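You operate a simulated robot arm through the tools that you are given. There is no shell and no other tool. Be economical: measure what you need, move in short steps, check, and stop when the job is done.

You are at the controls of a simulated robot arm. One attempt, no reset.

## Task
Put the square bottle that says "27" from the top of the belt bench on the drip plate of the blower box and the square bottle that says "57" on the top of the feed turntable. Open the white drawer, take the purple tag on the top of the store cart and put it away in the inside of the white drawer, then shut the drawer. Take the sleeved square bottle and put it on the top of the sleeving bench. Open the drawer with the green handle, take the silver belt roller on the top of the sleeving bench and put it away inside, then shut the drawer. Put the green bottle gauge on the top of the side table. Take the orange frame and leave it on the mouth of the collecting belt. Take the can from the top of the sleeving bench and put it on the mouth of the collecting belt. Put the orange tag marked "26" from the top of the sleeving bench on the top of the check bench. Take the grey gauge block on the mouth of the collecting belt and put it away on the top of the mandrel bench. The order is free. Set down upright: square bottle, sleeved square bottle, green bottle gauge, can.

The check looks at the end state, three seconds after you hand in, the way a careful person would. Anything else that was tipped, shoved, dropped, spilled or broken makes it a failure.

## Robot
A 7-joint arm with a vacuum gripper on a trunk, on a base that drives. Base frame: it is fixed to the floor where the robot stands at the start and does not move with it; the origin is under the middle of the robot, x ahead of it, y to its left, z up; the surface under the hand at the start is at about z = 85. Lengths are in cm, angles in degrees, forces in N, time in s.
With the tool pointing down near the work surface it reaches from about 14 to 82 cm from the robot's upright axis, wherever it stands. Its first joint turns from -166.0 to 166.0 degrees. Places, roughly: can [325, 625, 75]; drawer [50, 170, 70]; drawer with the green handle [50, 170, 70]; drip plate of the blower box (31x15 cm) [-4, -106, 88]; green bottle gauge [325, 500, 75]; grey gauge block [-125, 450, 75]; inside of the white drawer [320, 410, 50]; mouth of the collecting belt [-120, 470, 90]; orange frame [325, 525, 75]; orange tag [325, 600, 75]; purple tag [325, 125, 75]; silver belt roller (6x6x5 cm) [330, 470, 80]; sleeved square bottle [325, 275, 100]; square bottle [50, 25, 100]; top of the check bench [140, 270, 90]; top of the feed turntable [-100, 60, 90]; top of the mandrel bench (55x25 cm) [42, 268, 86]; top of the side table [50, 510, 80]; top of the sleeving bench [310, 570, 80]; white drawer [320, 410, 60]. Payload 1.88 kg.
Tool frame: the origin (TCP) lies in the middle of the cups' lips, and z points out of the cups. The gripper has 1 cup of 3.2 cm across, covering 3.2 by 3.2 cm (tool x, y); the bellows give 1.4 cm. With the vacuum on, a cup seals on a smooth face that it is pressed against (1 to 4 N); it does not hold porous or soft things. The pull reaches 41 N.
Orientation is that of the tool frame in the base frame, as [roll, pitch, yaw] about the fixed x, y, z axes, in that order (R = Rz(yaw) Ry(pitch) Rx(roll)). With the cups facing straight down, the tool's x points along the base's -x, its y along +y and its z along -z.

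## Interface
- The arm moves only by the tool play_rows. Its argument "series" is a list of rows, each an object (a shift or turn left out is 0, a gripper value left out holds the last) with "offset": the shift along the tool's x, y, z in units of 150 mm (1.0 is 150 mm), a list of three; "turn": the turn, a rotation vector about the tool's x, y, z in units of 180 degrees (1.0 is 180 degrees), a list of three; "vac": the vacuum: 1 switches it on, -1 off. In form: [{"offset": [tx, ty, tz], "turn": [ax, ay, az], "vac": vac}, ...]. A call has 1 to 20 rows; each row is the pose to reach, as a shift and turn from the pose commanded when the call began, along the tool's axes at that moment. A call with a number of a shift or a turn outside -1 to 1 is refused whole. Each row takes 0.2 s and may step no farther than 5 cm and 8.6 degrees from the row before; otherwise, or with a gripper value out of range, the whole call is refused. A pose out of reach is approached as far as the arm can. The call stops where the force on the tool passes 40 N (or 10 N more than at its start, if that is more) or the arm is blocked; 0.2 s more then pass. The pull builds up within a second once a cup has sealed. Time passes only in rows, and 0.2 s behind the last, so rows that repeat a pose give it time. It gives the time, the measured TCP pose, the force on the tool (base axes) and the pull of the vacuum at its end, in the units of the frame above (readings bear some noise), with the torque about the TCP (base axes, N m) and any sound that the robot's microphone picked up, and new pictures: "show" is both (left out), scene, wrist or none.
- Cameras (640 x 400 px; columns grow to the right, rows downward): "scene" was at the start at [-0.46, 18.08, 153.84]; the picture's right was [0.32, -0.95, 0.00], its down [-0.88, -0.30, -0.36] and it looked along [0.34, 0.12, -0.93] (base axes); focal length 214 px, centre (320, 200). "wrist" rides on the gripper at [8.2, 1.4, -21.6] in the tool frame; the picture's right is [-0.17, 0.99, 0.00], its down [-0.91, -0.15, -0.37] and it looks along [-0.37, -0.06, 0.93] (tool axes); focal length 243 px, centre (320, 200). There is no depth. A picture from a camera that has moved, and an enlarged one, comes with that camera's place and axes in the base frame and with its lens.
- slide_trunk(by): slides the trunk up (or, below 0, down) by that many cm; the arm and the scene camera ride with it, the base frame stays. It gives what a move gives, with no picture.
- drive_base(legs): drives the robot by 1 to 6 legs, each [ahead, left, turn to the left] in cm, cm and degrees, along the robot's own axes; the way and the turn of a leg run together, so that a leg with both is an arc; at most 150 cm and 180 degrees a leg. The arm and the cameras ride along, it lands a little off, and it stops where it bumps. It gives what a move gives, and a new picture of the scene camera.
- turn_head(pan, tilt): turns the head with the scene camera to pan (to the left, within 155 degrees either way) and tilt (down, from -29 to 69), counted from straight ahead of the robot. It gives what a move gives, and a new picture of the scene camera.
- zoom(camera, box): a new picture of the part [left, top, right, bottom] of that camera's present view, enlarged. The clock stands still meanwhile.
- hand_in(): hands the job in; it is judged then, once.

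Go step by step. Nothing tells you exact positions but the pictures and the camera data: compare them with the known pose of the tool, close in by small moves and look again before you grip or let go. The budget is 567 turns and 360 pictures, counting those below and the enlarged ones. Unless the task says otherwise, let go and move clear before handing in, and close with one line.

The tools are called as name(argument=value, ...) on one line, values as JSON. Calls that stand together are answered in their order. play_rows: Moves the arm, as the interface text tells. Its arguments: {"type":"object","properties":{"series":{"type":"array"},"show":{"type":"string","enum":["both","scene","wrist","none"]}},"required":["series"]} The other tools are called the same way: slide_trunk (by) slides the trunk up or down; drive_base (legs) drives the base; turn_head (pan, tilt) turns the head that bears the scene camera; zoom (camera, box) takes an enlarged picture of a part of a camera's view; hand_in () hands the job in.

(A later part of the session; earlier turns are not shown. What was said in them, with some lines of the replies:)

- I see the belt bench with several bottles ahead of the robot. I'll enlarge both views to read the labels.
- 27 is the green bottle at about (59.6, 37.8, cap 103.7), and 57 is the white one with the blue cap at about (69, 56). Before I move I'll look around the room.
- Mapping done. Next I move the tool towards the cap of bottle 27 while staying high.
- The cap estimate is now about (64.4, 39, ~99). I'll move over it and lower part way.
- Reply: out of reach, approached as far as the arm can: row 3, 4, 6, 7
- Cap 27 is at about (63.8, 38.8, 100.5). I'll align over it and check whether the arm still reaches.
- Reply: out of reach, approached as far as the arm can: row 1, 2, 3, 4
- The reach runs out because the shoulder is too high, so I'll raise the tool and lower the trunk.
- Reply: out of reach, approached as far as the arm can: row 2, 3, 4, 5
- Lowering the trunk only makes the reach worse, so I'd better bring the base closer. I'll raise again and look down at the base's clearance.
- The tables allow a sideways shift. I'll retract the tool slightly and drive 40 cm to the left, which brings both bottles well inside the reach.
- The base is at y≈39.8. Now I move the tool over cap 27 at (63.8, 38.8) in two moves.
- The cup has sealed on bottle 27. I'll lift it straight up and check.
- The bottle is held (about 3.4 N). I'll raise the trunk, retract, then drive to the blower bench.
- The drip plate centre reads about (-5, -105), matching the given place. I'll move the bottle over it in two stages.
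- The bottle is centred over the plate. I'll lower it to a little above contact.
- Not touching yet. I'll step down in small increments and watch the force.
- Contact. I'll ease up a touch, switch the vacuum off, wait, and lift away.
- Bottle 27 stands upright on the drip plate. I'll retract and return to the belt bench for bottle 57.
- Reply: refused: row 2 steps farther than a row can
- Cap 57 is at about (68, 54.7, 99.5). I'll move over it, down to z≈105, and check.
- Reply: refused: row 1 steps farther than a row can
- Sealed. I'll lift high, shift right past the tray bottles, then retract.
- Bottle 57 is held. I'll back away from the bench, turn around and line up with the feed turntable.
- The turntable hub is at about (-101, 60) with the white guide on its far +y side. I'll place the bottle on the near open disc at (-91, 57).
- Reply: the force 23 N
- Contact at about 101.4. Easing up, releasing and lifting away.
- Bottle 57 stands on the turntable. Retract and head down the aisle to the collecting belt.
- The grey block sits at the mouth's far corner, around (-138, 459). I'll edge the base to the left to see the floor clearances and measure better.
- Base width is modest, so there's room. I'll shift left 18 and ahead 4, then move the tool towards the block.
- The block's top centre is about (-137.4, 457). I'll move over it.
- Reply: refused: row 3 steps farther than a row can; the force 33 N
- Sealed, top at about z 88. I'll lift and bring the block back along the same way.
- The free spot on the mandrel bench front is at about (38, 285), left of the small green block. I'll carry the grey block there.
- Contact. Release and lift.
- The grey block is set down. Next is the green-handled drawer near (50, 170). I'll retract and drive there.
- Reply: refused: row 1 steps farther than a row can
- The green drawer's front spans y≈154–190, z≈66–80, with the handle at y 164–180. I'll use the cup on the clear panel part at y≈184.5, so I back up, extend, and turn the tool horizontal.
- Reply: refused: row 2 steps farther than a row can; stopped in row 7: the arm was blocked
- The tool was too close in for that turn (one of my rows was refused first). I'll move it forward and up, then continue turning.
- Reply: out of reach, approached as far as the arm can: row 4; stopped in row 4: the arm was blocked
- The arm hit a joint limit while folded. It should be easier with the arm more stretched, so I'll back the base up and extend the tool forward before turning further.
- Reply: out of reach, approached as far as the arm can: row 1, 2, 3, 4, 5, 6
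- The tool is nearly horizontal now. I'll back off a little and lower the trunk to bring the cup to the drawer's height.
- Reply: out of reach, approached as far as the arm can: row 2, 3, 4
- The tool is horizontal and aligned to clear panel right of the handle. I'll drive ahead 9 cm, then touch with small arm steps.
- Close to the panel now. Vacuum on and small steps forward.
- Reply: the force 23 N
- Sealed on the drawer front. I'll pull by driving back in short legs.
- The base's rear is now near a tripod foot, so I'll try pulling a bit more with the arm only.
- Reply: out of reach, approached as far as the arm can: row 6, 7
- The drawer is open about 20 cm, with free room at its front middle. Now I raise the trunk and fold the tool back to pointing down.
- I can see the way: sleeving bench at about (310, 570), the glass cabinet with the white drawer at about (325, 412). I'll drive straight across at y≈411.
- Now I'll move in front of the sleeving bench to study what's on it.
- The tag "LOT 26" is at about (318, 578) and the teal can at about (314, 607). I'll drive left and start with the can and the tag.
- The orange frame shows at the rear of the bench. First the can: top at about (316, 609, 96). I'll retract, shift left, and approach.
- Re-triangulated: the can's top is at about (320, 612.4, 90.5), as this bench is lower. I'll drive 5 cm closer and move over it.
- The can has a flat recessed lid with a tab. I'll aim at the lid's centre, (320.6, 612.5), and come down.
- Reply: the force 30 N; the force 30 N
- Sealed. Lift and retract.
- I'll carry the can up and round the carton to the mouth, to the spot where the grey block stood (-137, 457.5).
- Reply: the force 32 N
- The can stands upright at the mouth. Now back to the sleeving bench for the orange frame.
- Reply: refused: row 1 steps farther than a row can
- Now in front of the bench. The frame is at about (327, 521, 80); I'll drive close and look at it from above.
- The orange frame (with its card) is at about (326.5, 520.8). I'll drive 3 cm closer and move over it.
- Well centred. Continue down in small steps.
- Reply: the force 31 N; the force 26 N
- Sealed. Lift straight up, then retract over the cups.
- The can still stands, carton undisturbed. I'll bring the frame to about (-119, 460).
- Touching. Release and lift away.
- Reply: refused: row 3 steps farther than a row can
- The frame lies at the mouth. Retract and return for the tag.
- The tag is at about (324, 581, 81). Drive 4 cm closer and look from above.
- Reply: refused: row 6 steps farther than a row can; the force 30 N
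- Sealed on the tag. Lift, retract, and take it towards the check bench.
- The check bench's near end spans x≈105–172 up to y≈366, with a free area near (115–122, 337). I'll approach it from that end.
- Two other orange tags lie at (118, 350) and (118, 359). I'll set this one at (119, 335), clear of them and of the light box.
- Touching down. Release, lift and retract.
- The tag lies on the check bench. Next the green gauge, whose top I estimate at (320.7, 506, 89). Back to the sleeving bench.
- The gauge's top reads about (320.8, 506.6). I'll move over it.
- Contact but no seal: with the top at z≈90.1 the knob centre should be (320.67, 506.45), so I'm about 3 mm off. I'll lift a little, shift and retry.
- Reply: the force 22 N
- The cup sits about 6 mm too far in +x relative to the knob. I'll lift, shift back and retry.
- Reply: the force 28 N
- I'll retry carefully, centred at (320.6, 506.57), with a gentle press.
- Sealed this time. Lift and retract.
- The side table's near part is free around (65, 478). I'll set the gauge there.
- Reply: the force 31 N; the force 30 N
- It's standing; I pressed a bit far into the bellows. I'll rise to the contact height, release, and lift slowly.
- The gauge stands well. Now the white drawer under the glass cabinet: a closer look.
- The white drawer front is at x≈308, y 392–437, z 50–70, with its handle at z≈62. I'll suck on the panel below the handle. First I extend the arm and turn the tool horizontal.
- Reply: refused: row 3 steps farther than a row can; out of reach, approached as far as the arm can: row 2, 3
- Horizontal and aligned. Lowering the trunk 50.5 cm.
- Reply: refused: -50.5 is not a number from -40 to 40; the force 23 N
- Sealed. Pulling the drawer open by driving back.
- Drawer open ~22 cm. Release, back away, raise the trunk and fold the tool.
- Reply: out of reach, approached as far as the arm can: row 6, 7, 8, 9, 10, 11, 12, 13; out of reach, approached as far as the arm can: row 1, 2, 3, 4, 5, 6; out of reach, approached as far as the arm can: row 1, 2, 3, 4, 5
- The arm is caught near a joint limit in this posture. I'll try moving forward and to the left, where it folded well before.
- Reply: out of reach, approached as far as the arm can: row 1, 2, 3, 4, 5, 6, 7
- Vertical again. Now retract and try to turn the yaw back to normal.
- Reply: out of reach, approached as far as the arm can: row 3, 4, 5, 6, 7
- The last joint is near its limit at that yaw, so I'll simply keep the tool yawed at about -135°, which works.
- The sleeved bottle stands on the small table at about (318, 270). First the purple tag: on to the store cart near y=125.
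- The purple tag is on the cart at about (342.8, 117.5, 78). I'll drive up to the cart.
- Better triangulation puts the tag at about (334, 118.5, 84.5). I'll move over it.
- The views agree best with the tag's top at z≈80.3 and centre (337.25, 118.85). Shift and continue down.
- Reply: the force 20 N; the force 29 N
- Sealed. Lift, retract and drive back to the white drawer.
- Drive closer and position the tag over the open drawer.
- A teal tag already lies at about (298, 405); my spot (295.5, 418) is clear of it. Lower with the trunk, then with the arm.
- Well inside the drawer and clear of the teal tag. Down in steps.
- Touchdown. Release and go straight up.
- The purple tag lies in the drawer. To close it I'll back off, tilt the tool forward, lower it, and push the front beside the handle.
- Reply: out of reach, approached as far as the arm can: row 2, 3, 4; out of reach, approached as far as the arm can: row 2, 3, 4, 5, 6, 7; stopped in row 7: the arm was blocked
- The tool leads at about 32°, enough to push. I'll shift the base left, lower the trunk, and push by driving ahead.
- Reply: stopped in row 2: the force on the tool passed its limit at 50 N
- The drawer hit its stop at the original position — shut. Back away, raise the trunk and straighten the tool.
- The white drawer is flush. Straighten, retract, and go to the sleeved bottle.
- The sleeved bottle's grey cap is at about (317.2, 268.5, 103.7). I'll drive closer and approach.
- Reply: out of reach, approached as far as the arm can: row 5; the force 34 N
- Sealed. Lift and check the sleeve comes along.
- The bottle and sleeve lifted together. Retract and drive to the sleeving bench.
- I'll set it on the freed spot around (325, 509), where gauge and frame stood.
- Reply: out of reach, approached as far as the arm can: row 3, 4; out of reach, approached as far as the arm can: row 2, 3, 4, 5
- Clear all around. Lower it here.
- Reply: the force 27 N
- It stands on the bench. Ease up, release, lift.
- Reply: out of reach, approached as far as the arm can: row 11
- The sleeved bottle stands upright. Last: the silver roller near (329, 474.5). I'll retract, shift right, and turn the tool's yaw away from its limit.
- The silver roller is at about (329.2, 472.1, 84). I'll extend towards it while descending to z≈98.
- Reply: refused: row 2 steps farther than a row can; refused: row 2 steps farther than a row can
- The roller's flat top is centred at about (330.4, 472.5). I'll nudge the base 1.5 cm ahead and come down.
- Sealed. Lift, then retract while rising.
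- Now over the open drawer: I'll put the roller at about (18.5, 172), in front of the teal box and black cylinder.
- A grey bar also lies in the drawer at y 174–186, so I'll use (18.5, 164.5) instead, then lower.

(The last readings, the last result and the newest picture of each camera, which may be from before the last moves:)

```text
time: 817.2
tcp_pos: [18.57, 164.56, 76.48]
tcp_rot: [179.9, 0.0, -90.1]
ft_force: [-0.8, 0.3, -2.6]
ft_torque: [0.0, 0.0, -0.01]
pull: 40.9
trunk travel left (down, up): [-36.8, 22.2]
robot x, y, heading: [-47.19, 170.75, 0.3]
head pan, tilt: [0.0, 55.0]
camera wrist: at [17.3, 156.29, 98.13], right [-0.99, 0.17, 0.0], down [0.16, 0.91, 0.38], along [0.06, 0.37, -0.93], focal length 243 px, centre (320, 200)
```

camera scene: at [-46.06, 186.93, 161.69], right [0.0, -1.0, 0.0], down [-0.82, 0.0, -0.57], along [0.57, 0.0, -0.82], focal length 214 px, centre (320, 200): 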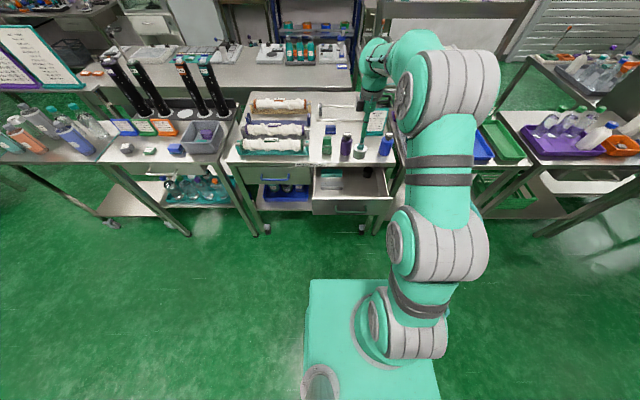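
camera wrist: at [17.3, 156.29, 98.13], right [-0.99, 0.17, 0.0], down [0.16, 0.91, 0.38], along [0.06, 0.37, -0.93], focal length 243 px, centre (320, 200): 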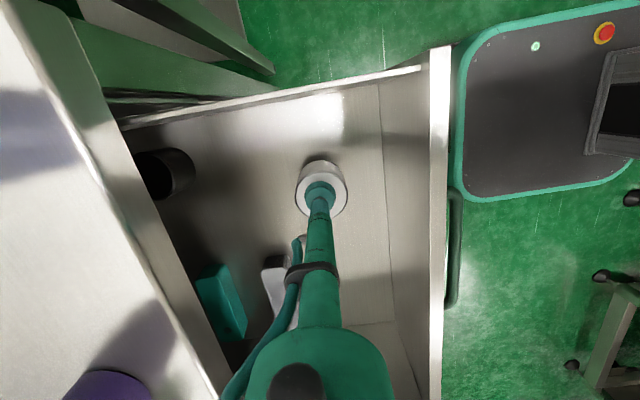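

play_rows(series=[{"offset": [0, 0, 0.03]}, {"offset": [0, 0, 0.05]}, {"offset": [0, 0, 0.05]}], show="none")

play_rows(series=[{"offset": [0, 0, 0.03]}, {"offset": [0, 0, 0.05]}, {"offset": [0, 0, 0.05]}], show="none")

```text
time: 818.0
tcp_pos: [18.59, 164.55, 75.74]
tcp_rot: [179.9, 0.2, -90.1]
ft_force: [-0.6, -0.3, -2.0]
ft_torque: [-0.03, 0.02, -0.02]
pull: 40.8
trunk travel left (down, up): [-36.8, 22.2]
robot x, y, heading: [-47.67, 170.79, 0.2]
head pan, tilt: [0.0, 55.0]
```

```text
time: 818.9
tcp_pos: [18.56, 164.43, 74.99]
tcp_rot: [179.9, 0.2, -90.2]
ft_force: [-0.3, 0.6, -2.3]
ft_torque: [0.0, -0.02, 0.02]
pull: 40.5
trunk travel left (down, up): [-36.8, 22.2]
robot x, y, heading: [-47.37, 170.76, 0.3]
head pan, tilt: [0.0, 55.0]
```

play_rows(series=[{"offset": [0, 0, 0.02]}, {"offset": [0, 0, 0.04]}, {"offset": [0, 0, 0.04]}], show="none")

play_rows(series=[{"offset": [0, 0, 0.02]}, {"offset": [0, 0, 0.04]}, {"offset": [0, 0, 0.04]}], show="none")

zoom(camera="wrist", box=[240, 120, 400, 220])

```text
time: 819.6
tcp_pos: [18.58, 164.5, 74.49]
tcp_rot: [179.9, -0.1, -90.1]
ft_force: [0.3, 0.5, -2.1]
ft_torque: [0.02, 0.03, -0.04]
pull: 41.0
trunk travel left (down, up): [-36.8, 22.2]
robot x, y, heading: [-47.53, 170.67, 0.2]
head pan, tilt: [0.0, 55.0]
```

```text
time: 820.5
tcp_pos: [18.6, 164.52, 73.93]
tcp_rot: [-179.9, 0.1, -90.1]
ft_force: [-0.2, 1.3, 5.6]
ft_torque: [0.0, 0.02, 0.02]
pull: 40.5
trunk travel left (down, up): [-36.8, 22.2]
robot x, y, heading: [-47.72, 170.75, 0.4]
head pan, tilt: [0.0, 55.0]
```

```text
4.00 times, centred on (320, 170) of wrist
camera zoom: at [17.26, 156.32, 95.56], right [-0.99, 0.17, 0.0], down [0.15, 0.91, 0.38], along [0.06, 0.37, -0.93], focal length 970 px, centre (320, 320)
```

zoom: 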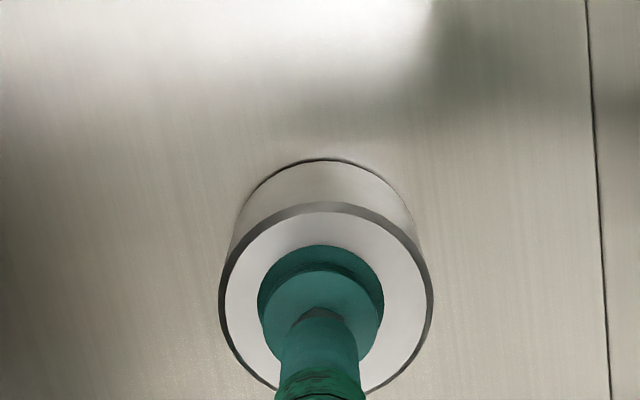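

Touching. Release, lift out.

play_rows(series=[{"offset": [0, 0, -0.005], "vac": -1}, {"offset": [0, 0, -0.005]}, {"offset": [0, 0, -0.005]}, {"offset": [0, 0, -0.005]}, {"offset": [0, 0, -0.005]}, {"offset": [0, 0, -0.05]}, {"offset": [0, 0, -0.2]}, {"offset": [0, 0, -0.5]}, {"offset": [0, 0, -0.8]}, {"offset": [0, 0, -1]}], show="wrist")

slide_trunk(by=22)

play_rows(series=[{"offset": [0, 0.3, 0]}, {"offset": [0, 0.6, 0]}, {"offset": [0, 0.9, 0]}], show="none")

```text
time: 822.6
tcp_pos: [18.58, 164.44, 88.9]
tcp_rot: [179.9, 0.1, -90.1]
ft_force: [-0.2, -0.8, 0.3]
ft_torque: [0.0, 0.0, 0.02]
pull: 0.0
trunk travel left (down, up): [-36.8, 22.2]
robot x, y, heading: [-47.35, 170.74, 0.1]
head pan, tilt: [0.0, 55.0]
camera wrist: at [17.23, 156.28, 110.51], right [-0.99, 0.17, 0.0], down [0.16, 0.91, 0.38], along [0.06, 0.37, -0.93], focal length 243 px, centre (320, 200)
```

wrist: 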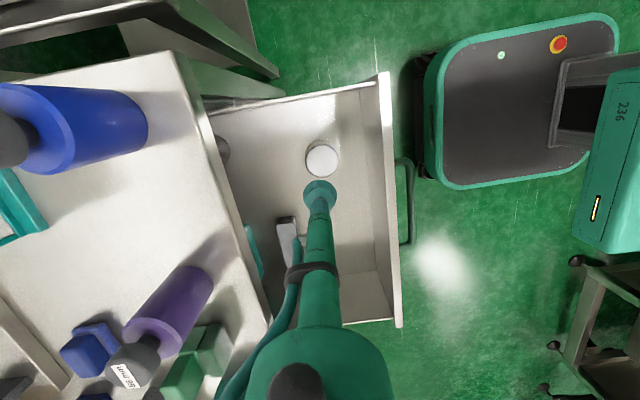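

```text
time: 825.0
tcp_pos: [18.42, 164.56, 110.86]
tcp_rot: [180.0, 0.2, -90.1]
ft_force: [-0.5, 0.8, 0.3]
ft_torque: [0.0, 0.0, 0.03]
pull: 0.0
trunk travel left (down, up): [-58.8, 0.2]
robot x, y, heading: [-47.65, 170.86, 0.2]
head pan, tilt: [0.0, 55.0]
```

```text
time: 825.8
tcp_pos: [4.99, 164.53, 110.75]
tcp_rot: [179.9, 0.1, -90.1]
ft_force: [-0.5, 0.7, 0.9]
ft_torque: [-0.01, 0.01, 0.01]
pull: 0.0
trunk travel left (down, up): [-58.8, 0.2]
robot x, y, heading: [-47.45, 170.18, 0.2]
head pan, tilt: [0.0, 55.0]
```

The roller is in. To close the drawer I'll back off, shift left of the handle, tilt the tool forward, lower, and push.

drive_base(legs=[[-14, 0, 0], [0, 21, 0]])

play_rows(series=[{"offset": [0, -0.2, 0.1]}, {"offset": [0, -0.4, 0.2]}, {"offset": [0, -0.6, 0.3]}, {"offset": [0, -0.7, 0.4]}], show="none")

play_rows(series=[{"turn": [0.04, 0, 0]}, {"turn": [0.08, 0, 0]}, {"turn": [0.12, 0, 0]}, {"turn": [0.16, 0, 0]}, {"turn": [0.2, 0, 0]}, {"turn": [0.222, 0, 0]}, {"turn": [0.222, 0, 0]}], show="both")

```text
time: 828.4
tcp_pos: [-9.11, 185.51, 110.83]
tcp_rot: [179.9, 0.0, -90.2]
ft_force: [-0.2, -0.2, -0.8]
ft_torque: [0.01, -0.03, 0.0]
pull: 0.1
trunk travel left (down, up): [-58.8, 0.2]
robot x, y, heading: [-61.83, 191.77, 0.2]
head pan, tilt: [0.0, 55.0]
camera scene: at [-60.18, 207.97, 161.68], right [0.0, -1.0, 0.0], down [-0.82, 0.0, -0.57], along [0.57, 0.0, -0.82], focal length 214 px, centre (320, 200)
```

scene: 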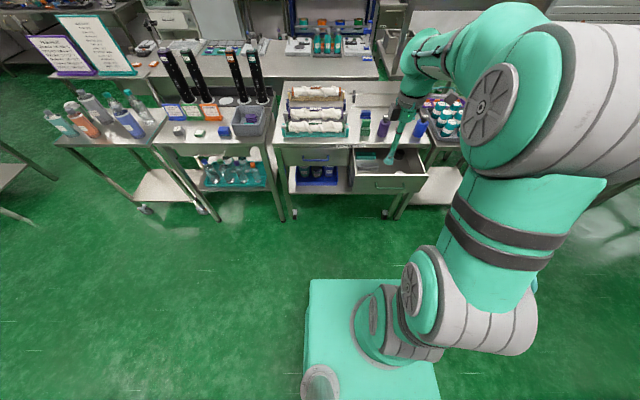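

```text
time: 829.4
tcp_pos: [1.38, 185.54, 104.69]
tcp_rot: [179.9, 0.1, -90.2]
ft_force: [0.1, -0.2, 0.1]
ft_torque: [-0.02, 0.01, 0.01]
pull: 0.2
trunk travel left (down, up): [-58.8, 0.2]
robot x, y, heading: [-61.57, 191.75, 0.5]
head pan, tilt: [0.0, 55.0]
```

```text
time: 831.0
tcp_pos: [1.34, 185.45, 104.78]
tcp_rot: [-139.9, 0.1, -90.2]
ft_force: [0.1, -1.3, 0.3]
ft_torque: [-0.02, 0.01, 0.01]
pull: 0.0
trunk travel left (down, up): [-58.8, 0.2]
robot x, y, heading: [-61.62, 191.32, 0.1]
head pan, tilt: [0.0, 55.0]
camera scene: at [-60.18, 207.94, 161.68], right [0.0, -1.0, 0.0], down [-0.82, 0.0, -0.57], along [0.57, 0.0, -0.82], focal length 214 px, centre (320, 200)
camera wrist: at [-13.53, 177.3, 120.5], right [-0.76, 0.17, -0.63], down [-0.12, 0.91, 0.39], along [0.64, 0.37, -0.67], focal length 243 px, centre (320, 200)
```

scene: 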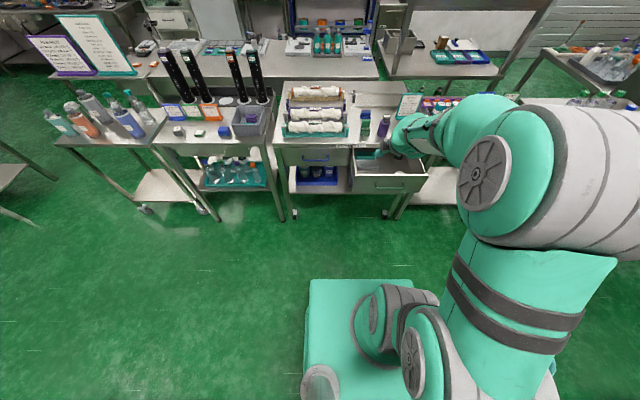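
wrist: 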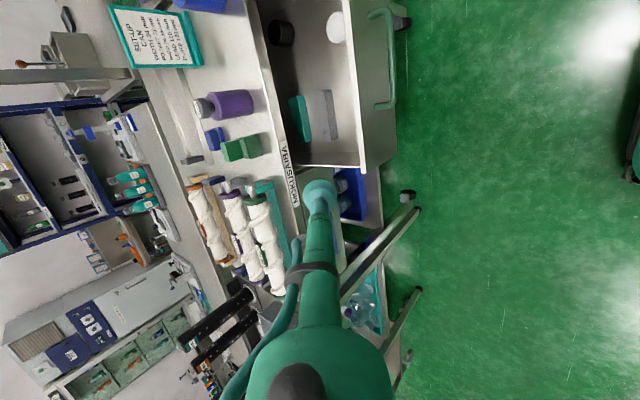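

slide_trunk(by=-30)

zoom(camera="wrist", box=[0, 0, 640, 400])

```text
time: 834.0
tcp_pos: [1.43, 185.54, 74.76]
tcp_rot: [-140.2, 0.0, -90.1]
ft_force: [0.2, -0.3, 0.4]
ft_torque: [-0.03, 0.0, -0.02]
pull: 0.0
trunk travel left (down, up): [-28.8, 30.2]
robot x, y, heading: [-61.69, 191.71, 0.2]
head pan, tilt: [0.0, 55.0]
```

```text
1.00 times, centred on (320, 200) of wrist (not enlarged: the box is as wide or as high as the picture)
camera zoom: at [-13.5, 177.31, 90.52], right [-0.76, 0.17, -0.63], down [-0.12, 0.91, 0.39], along [0.64, 0.37, -0.67], focal length 243 px, centre (320, 200)
```

zoom: 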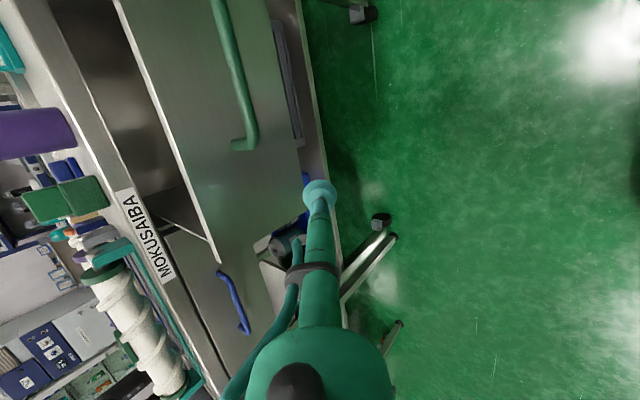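

drive_base(legs=[[0, -1.5, 0], [10, 0, 0]])

zoom(camera="wrist", box=[160, 80, 480, 280])

```text
time: 835.5
tcp_pos: [11.41, 184.06, 74.78]
tcp_rot: [-140.1, 0.1, -90.1]
ft_force: [-0.1, 0.0, 0.5]
ft_torque: [0.01, 0.0, -0.01]
pull: 0.1
trunk travel left (down, up): [-28.8, 30.2]
robot x, y, heading: [-51.73, 190.4, 0.2]
head pan, tilt: [0.0, 55.0]
camera scene: at [-50.2, 206.49, 131.68], right [0.0, -1.0, 0.0], down [-0.82, 0.0, -0.57], along [0.57, 0.0, -0.82], focal length 214 px, centre (320, 200)
```

scene: 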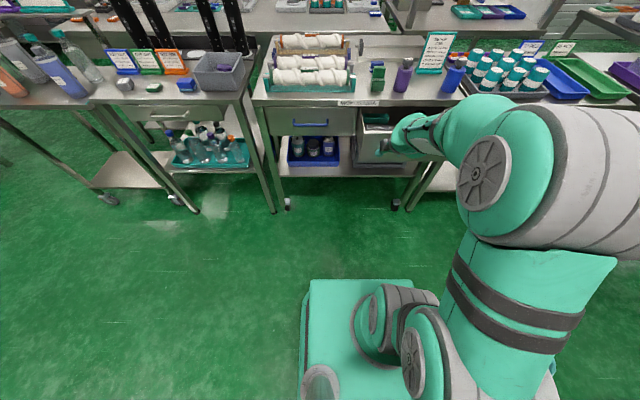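

```text
2.00 times, centred on (320, 180) of wrist
camera zoom: at [-3.5, 175.87, 90.52], right [-0.76, 0.17, -0.63], down [-0.12, 0.91, 0.39], along [0.64, 0.37, -0.67], focal length 485 px, centre (320, 240)
```

zoom: 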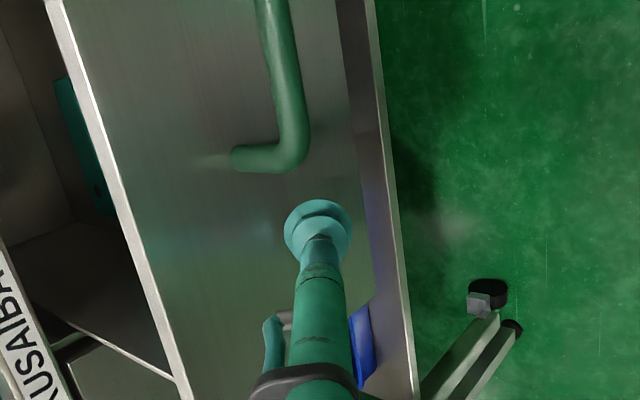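

drive_base(legs=[[7, 0, 0]])

drive_base(legs=[[6.5, 0, 0]])

zoom(camera="wrist", box=[160, 80, 480, 280])

```text
time: 836.5
tcp_pos: [18.39, 184.08, 74.81]
tcp_rot: [-140.1, 0.1, -90.2]
ft_force: [0.2, 0.2, 0.5]
ft_torque: [0.0, 0.03, 0.03]
pull: 0.1
trunk travel left (down, up): [-28.8, 30.2]
robot x, y, heading: [-44.24, 190.44, -0.0]
head pan, tilt: [0.0, 55.0]
camera scene: at [-43.16, 206.51, 131.68], right [0.0, -1.0, 0.0], down [-0.82, 0.0, -0.57], along [0.57, 0.0, -0.82], focal length 214 px, centre (320, 200)
```

scene: 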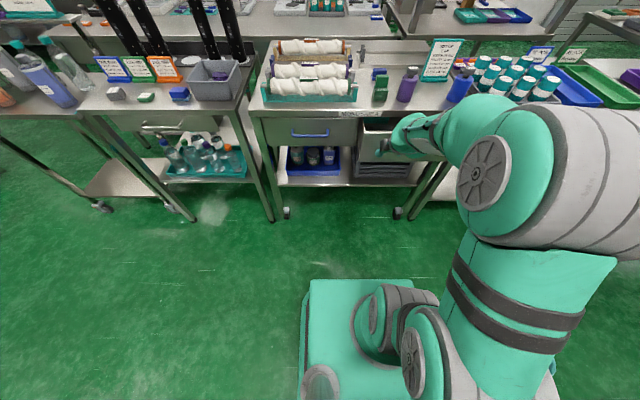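

```text
time: 837.5
tcp_pos: [24.84, 184.16, 74.78]
tcp_rot: [-140.1, 0.0, -90.2]
ft_force: [0.6, 0.0, 0.5]
ft_torque: [0.01, 0.0, 0.02]
pull: 0.0
trunk travel left (down, up): [-28.8, 30.2]
robot x, y, heading: [-38.12, 189.64, 0.1]
head pan, tilt: [0.0, 55.0]
camera scene: at [-36.64, 206.54, 131.68], right [0.0, -1.0, 0.0], down [-0.82, 0.0, -0.57], along [0.57, 0.0, -0.82], focal length 214 px, centre (320, 200)
```

scene: 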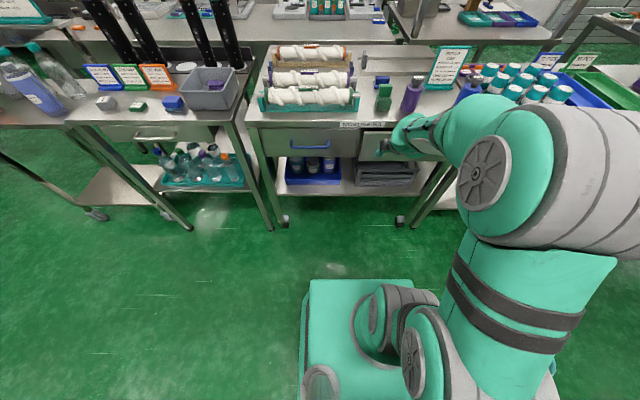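

```text
2.00 times, centred on (320, 180) of wrist
camera zoom: at [10.06, 175.92, 90.53], right [-0.76, 0.17, -0.63], down [-0.12, 0.91, 0.39], along [0.64, 0.37, -0.67], focal length 485 px, centre (320, 240)
```

zoom: 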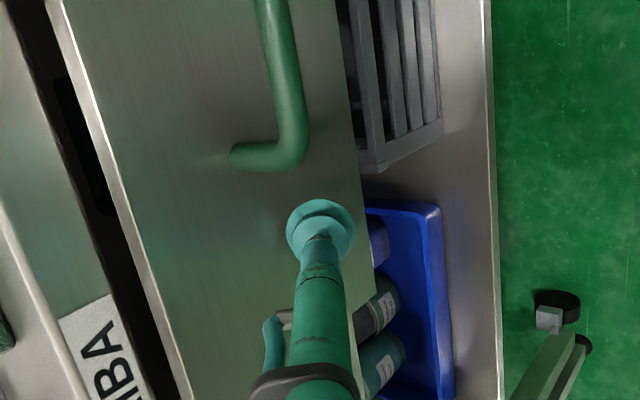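

play_rows(series=[{"offset": [0, -0.051, 0.043]}, {"offset": [0, -0.102, 0.086]}, {"offset": [0, -0.153, 0.129]}, {"offset": [0, -0.153, 0.129]}], show="none")

play_rows(series=[{"offset": [0, -0.026, 0.022]}, {"offset": [0, -0.051, 0.043]}, {"offset": [0, -0.077, 0.064]}, {"offset": [0, -0.102, 0.086]}], show="wrist")

```text
time: 838.5
tcp_pos: [27.86, 184.15, 74.74]
tcp_rot: [-140.0, 0.0, -90.2]
ft_force: [-1.5, 0.3, -0.5]
ft_torque: [0.01, -0.02, 0.02]
pull: 0.1
trunk travel left (down, up): [-28.8, 30.2]
robot x, y, heading: [-37.91, 190.12, 0.3]
head pan, tilt: [0.0, 55.0]
```

```text
time: 839.4
tcp_pos: [28.84, 184.22, 74.06]
tcp_rot: [-141.0, 0.1, -90.0]
ft_force: [-16.2, 0.0, 2.2]
ft_torque: [0.03, -0.34, 0.01]
pull: 0.0
trunk travel left (down, up): [-28.8, 30.2]
robot x, y, heading: [-38.23, 190.61, 0.1]
head pan, tilt: [0.0, 55.0]
stopped in row 4: the force on the tool passed its limit at 47 N (the readings are from after the stop); the commanded pose is now the measured one
camera wrist: at [14.26, 175.92, 90.04], right [-0.77, 0.17, -0.62], down [-0.12, 0.91, 0.39], along [0.63, 0.37, -0.68], focal length 243 px, centre (320, 200)
```

wrist: 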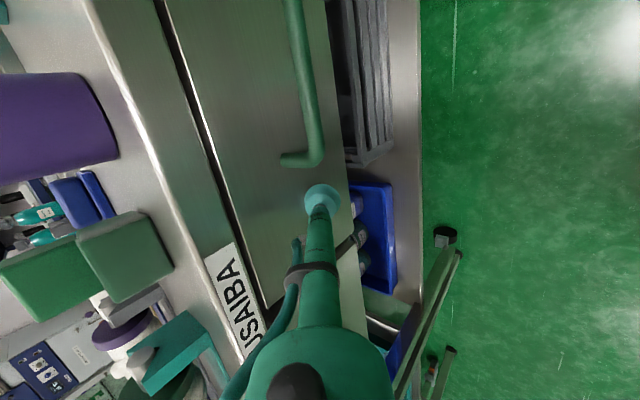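

The drawer hit its stop. Back off and verify everything.

drive_base(legs=[[-20, 0, 0]])

slide_trunk(by=30)

turn_head(pan=-12, tilt=45)

zoom(camera="scene", box=[180, 80, 400, 230])

```text
time: 841.0
tcp_pos: [8.97, 184.12, 74.11]
tcp_rot: [-140.7, 0.3, -90.0]
ft_force: [0.0, 0.9, -0.2]
ft_torque: [-0.01, 0.0, 0.0]
pull: 0.0
trunk travel left (down, up): [-28.8, 30.2]
robot x, y, heading: [-58.41, 190.33, 0.1]
head pan, tilt: [0.0, 55.0]
camera scene: at [-56.76, 206.47, 131.69], right [0.0, -1.0, 0.0], down [-0.82, 0.0, -0.57], along [0.57, 0.0, -0.82], focal length 214 px, centre (320, 200)
```

scene: 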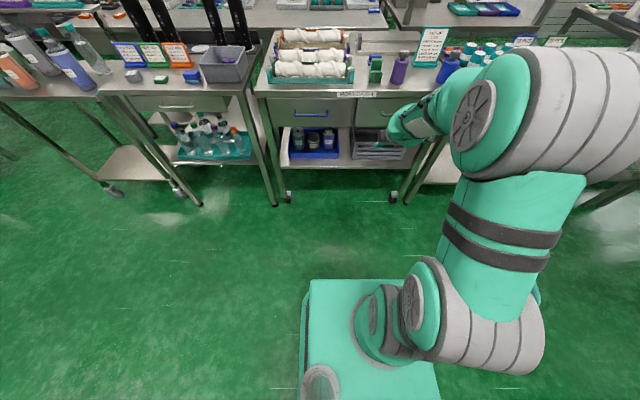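

```text
time: 844.0
tcp_pos: [9.08, 184.19, 104.31]
tcp_rot: [-140.8, 0.1, -89.9]
ft_force: [-0.2, 0.6, 0.1]
ft_torque: [-0.02, 0.0, 0.03]
pull: 0.0
trunk travel left (down, up): [-58.8, 0.2]
robot x, y, heading: [-58.47, 190.22, 0.2]
head pan, tilt: [0.0, 55.0]
```

```text
time: 844.8
tcp_pos: [8.97, 184.16, 104.15]
tcp_rot: [-140.8, 0.2, -89.9]
ft_force: [-0.1, 0.7, 0.7]
ft_torque: [0.01, 0.0, 0.0]
pull: 0.1
trunk travel left (down, up): [-58.8, 0.2]
robot x, y, heading: [-58.16, 190.33, 0.1]
head pan, tilt: [-12.0, 45.0]
camera scene: at [-56.02, 204.79, 163.02], right [-0.2, -0.98, 0.0], down [-0.69, 0.14, -0.71], along [0.69, -0.14, -0.71], focal length 214 px, centre (320, 200)
```

scene: 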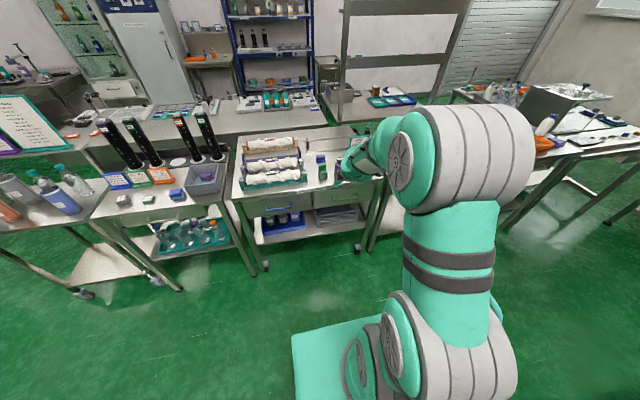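

```text
2.67 times, centred on (290, 155) of scene
camera zoom: at [-56.02, 204.79, 163.02], right [-0.2, -0.98, 0.0], down [-0.69, 0.14, -0.71], along [0.69, -0.14, -0.71], focal length 572 px, centre (400, 320)
```

zoom: 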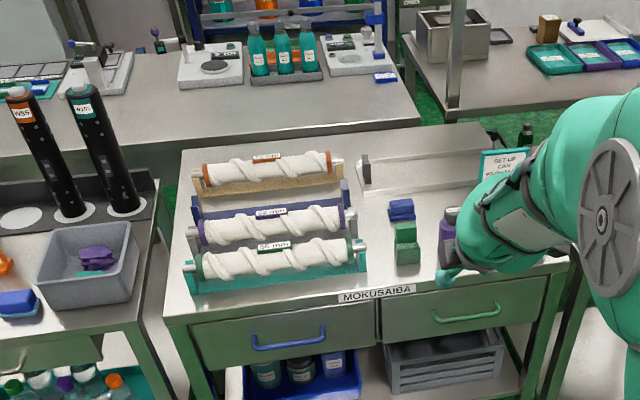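

Both drawers are flush and nothing looks disturbed. The arm is clear, so I hand in.

hand_in()

```text
The job is handed in.
```

I moved every item to its place and shut both drawers. I saw nothing tipped or shoved in my pictures, and the job is handed in; the check's verdict has not come back.
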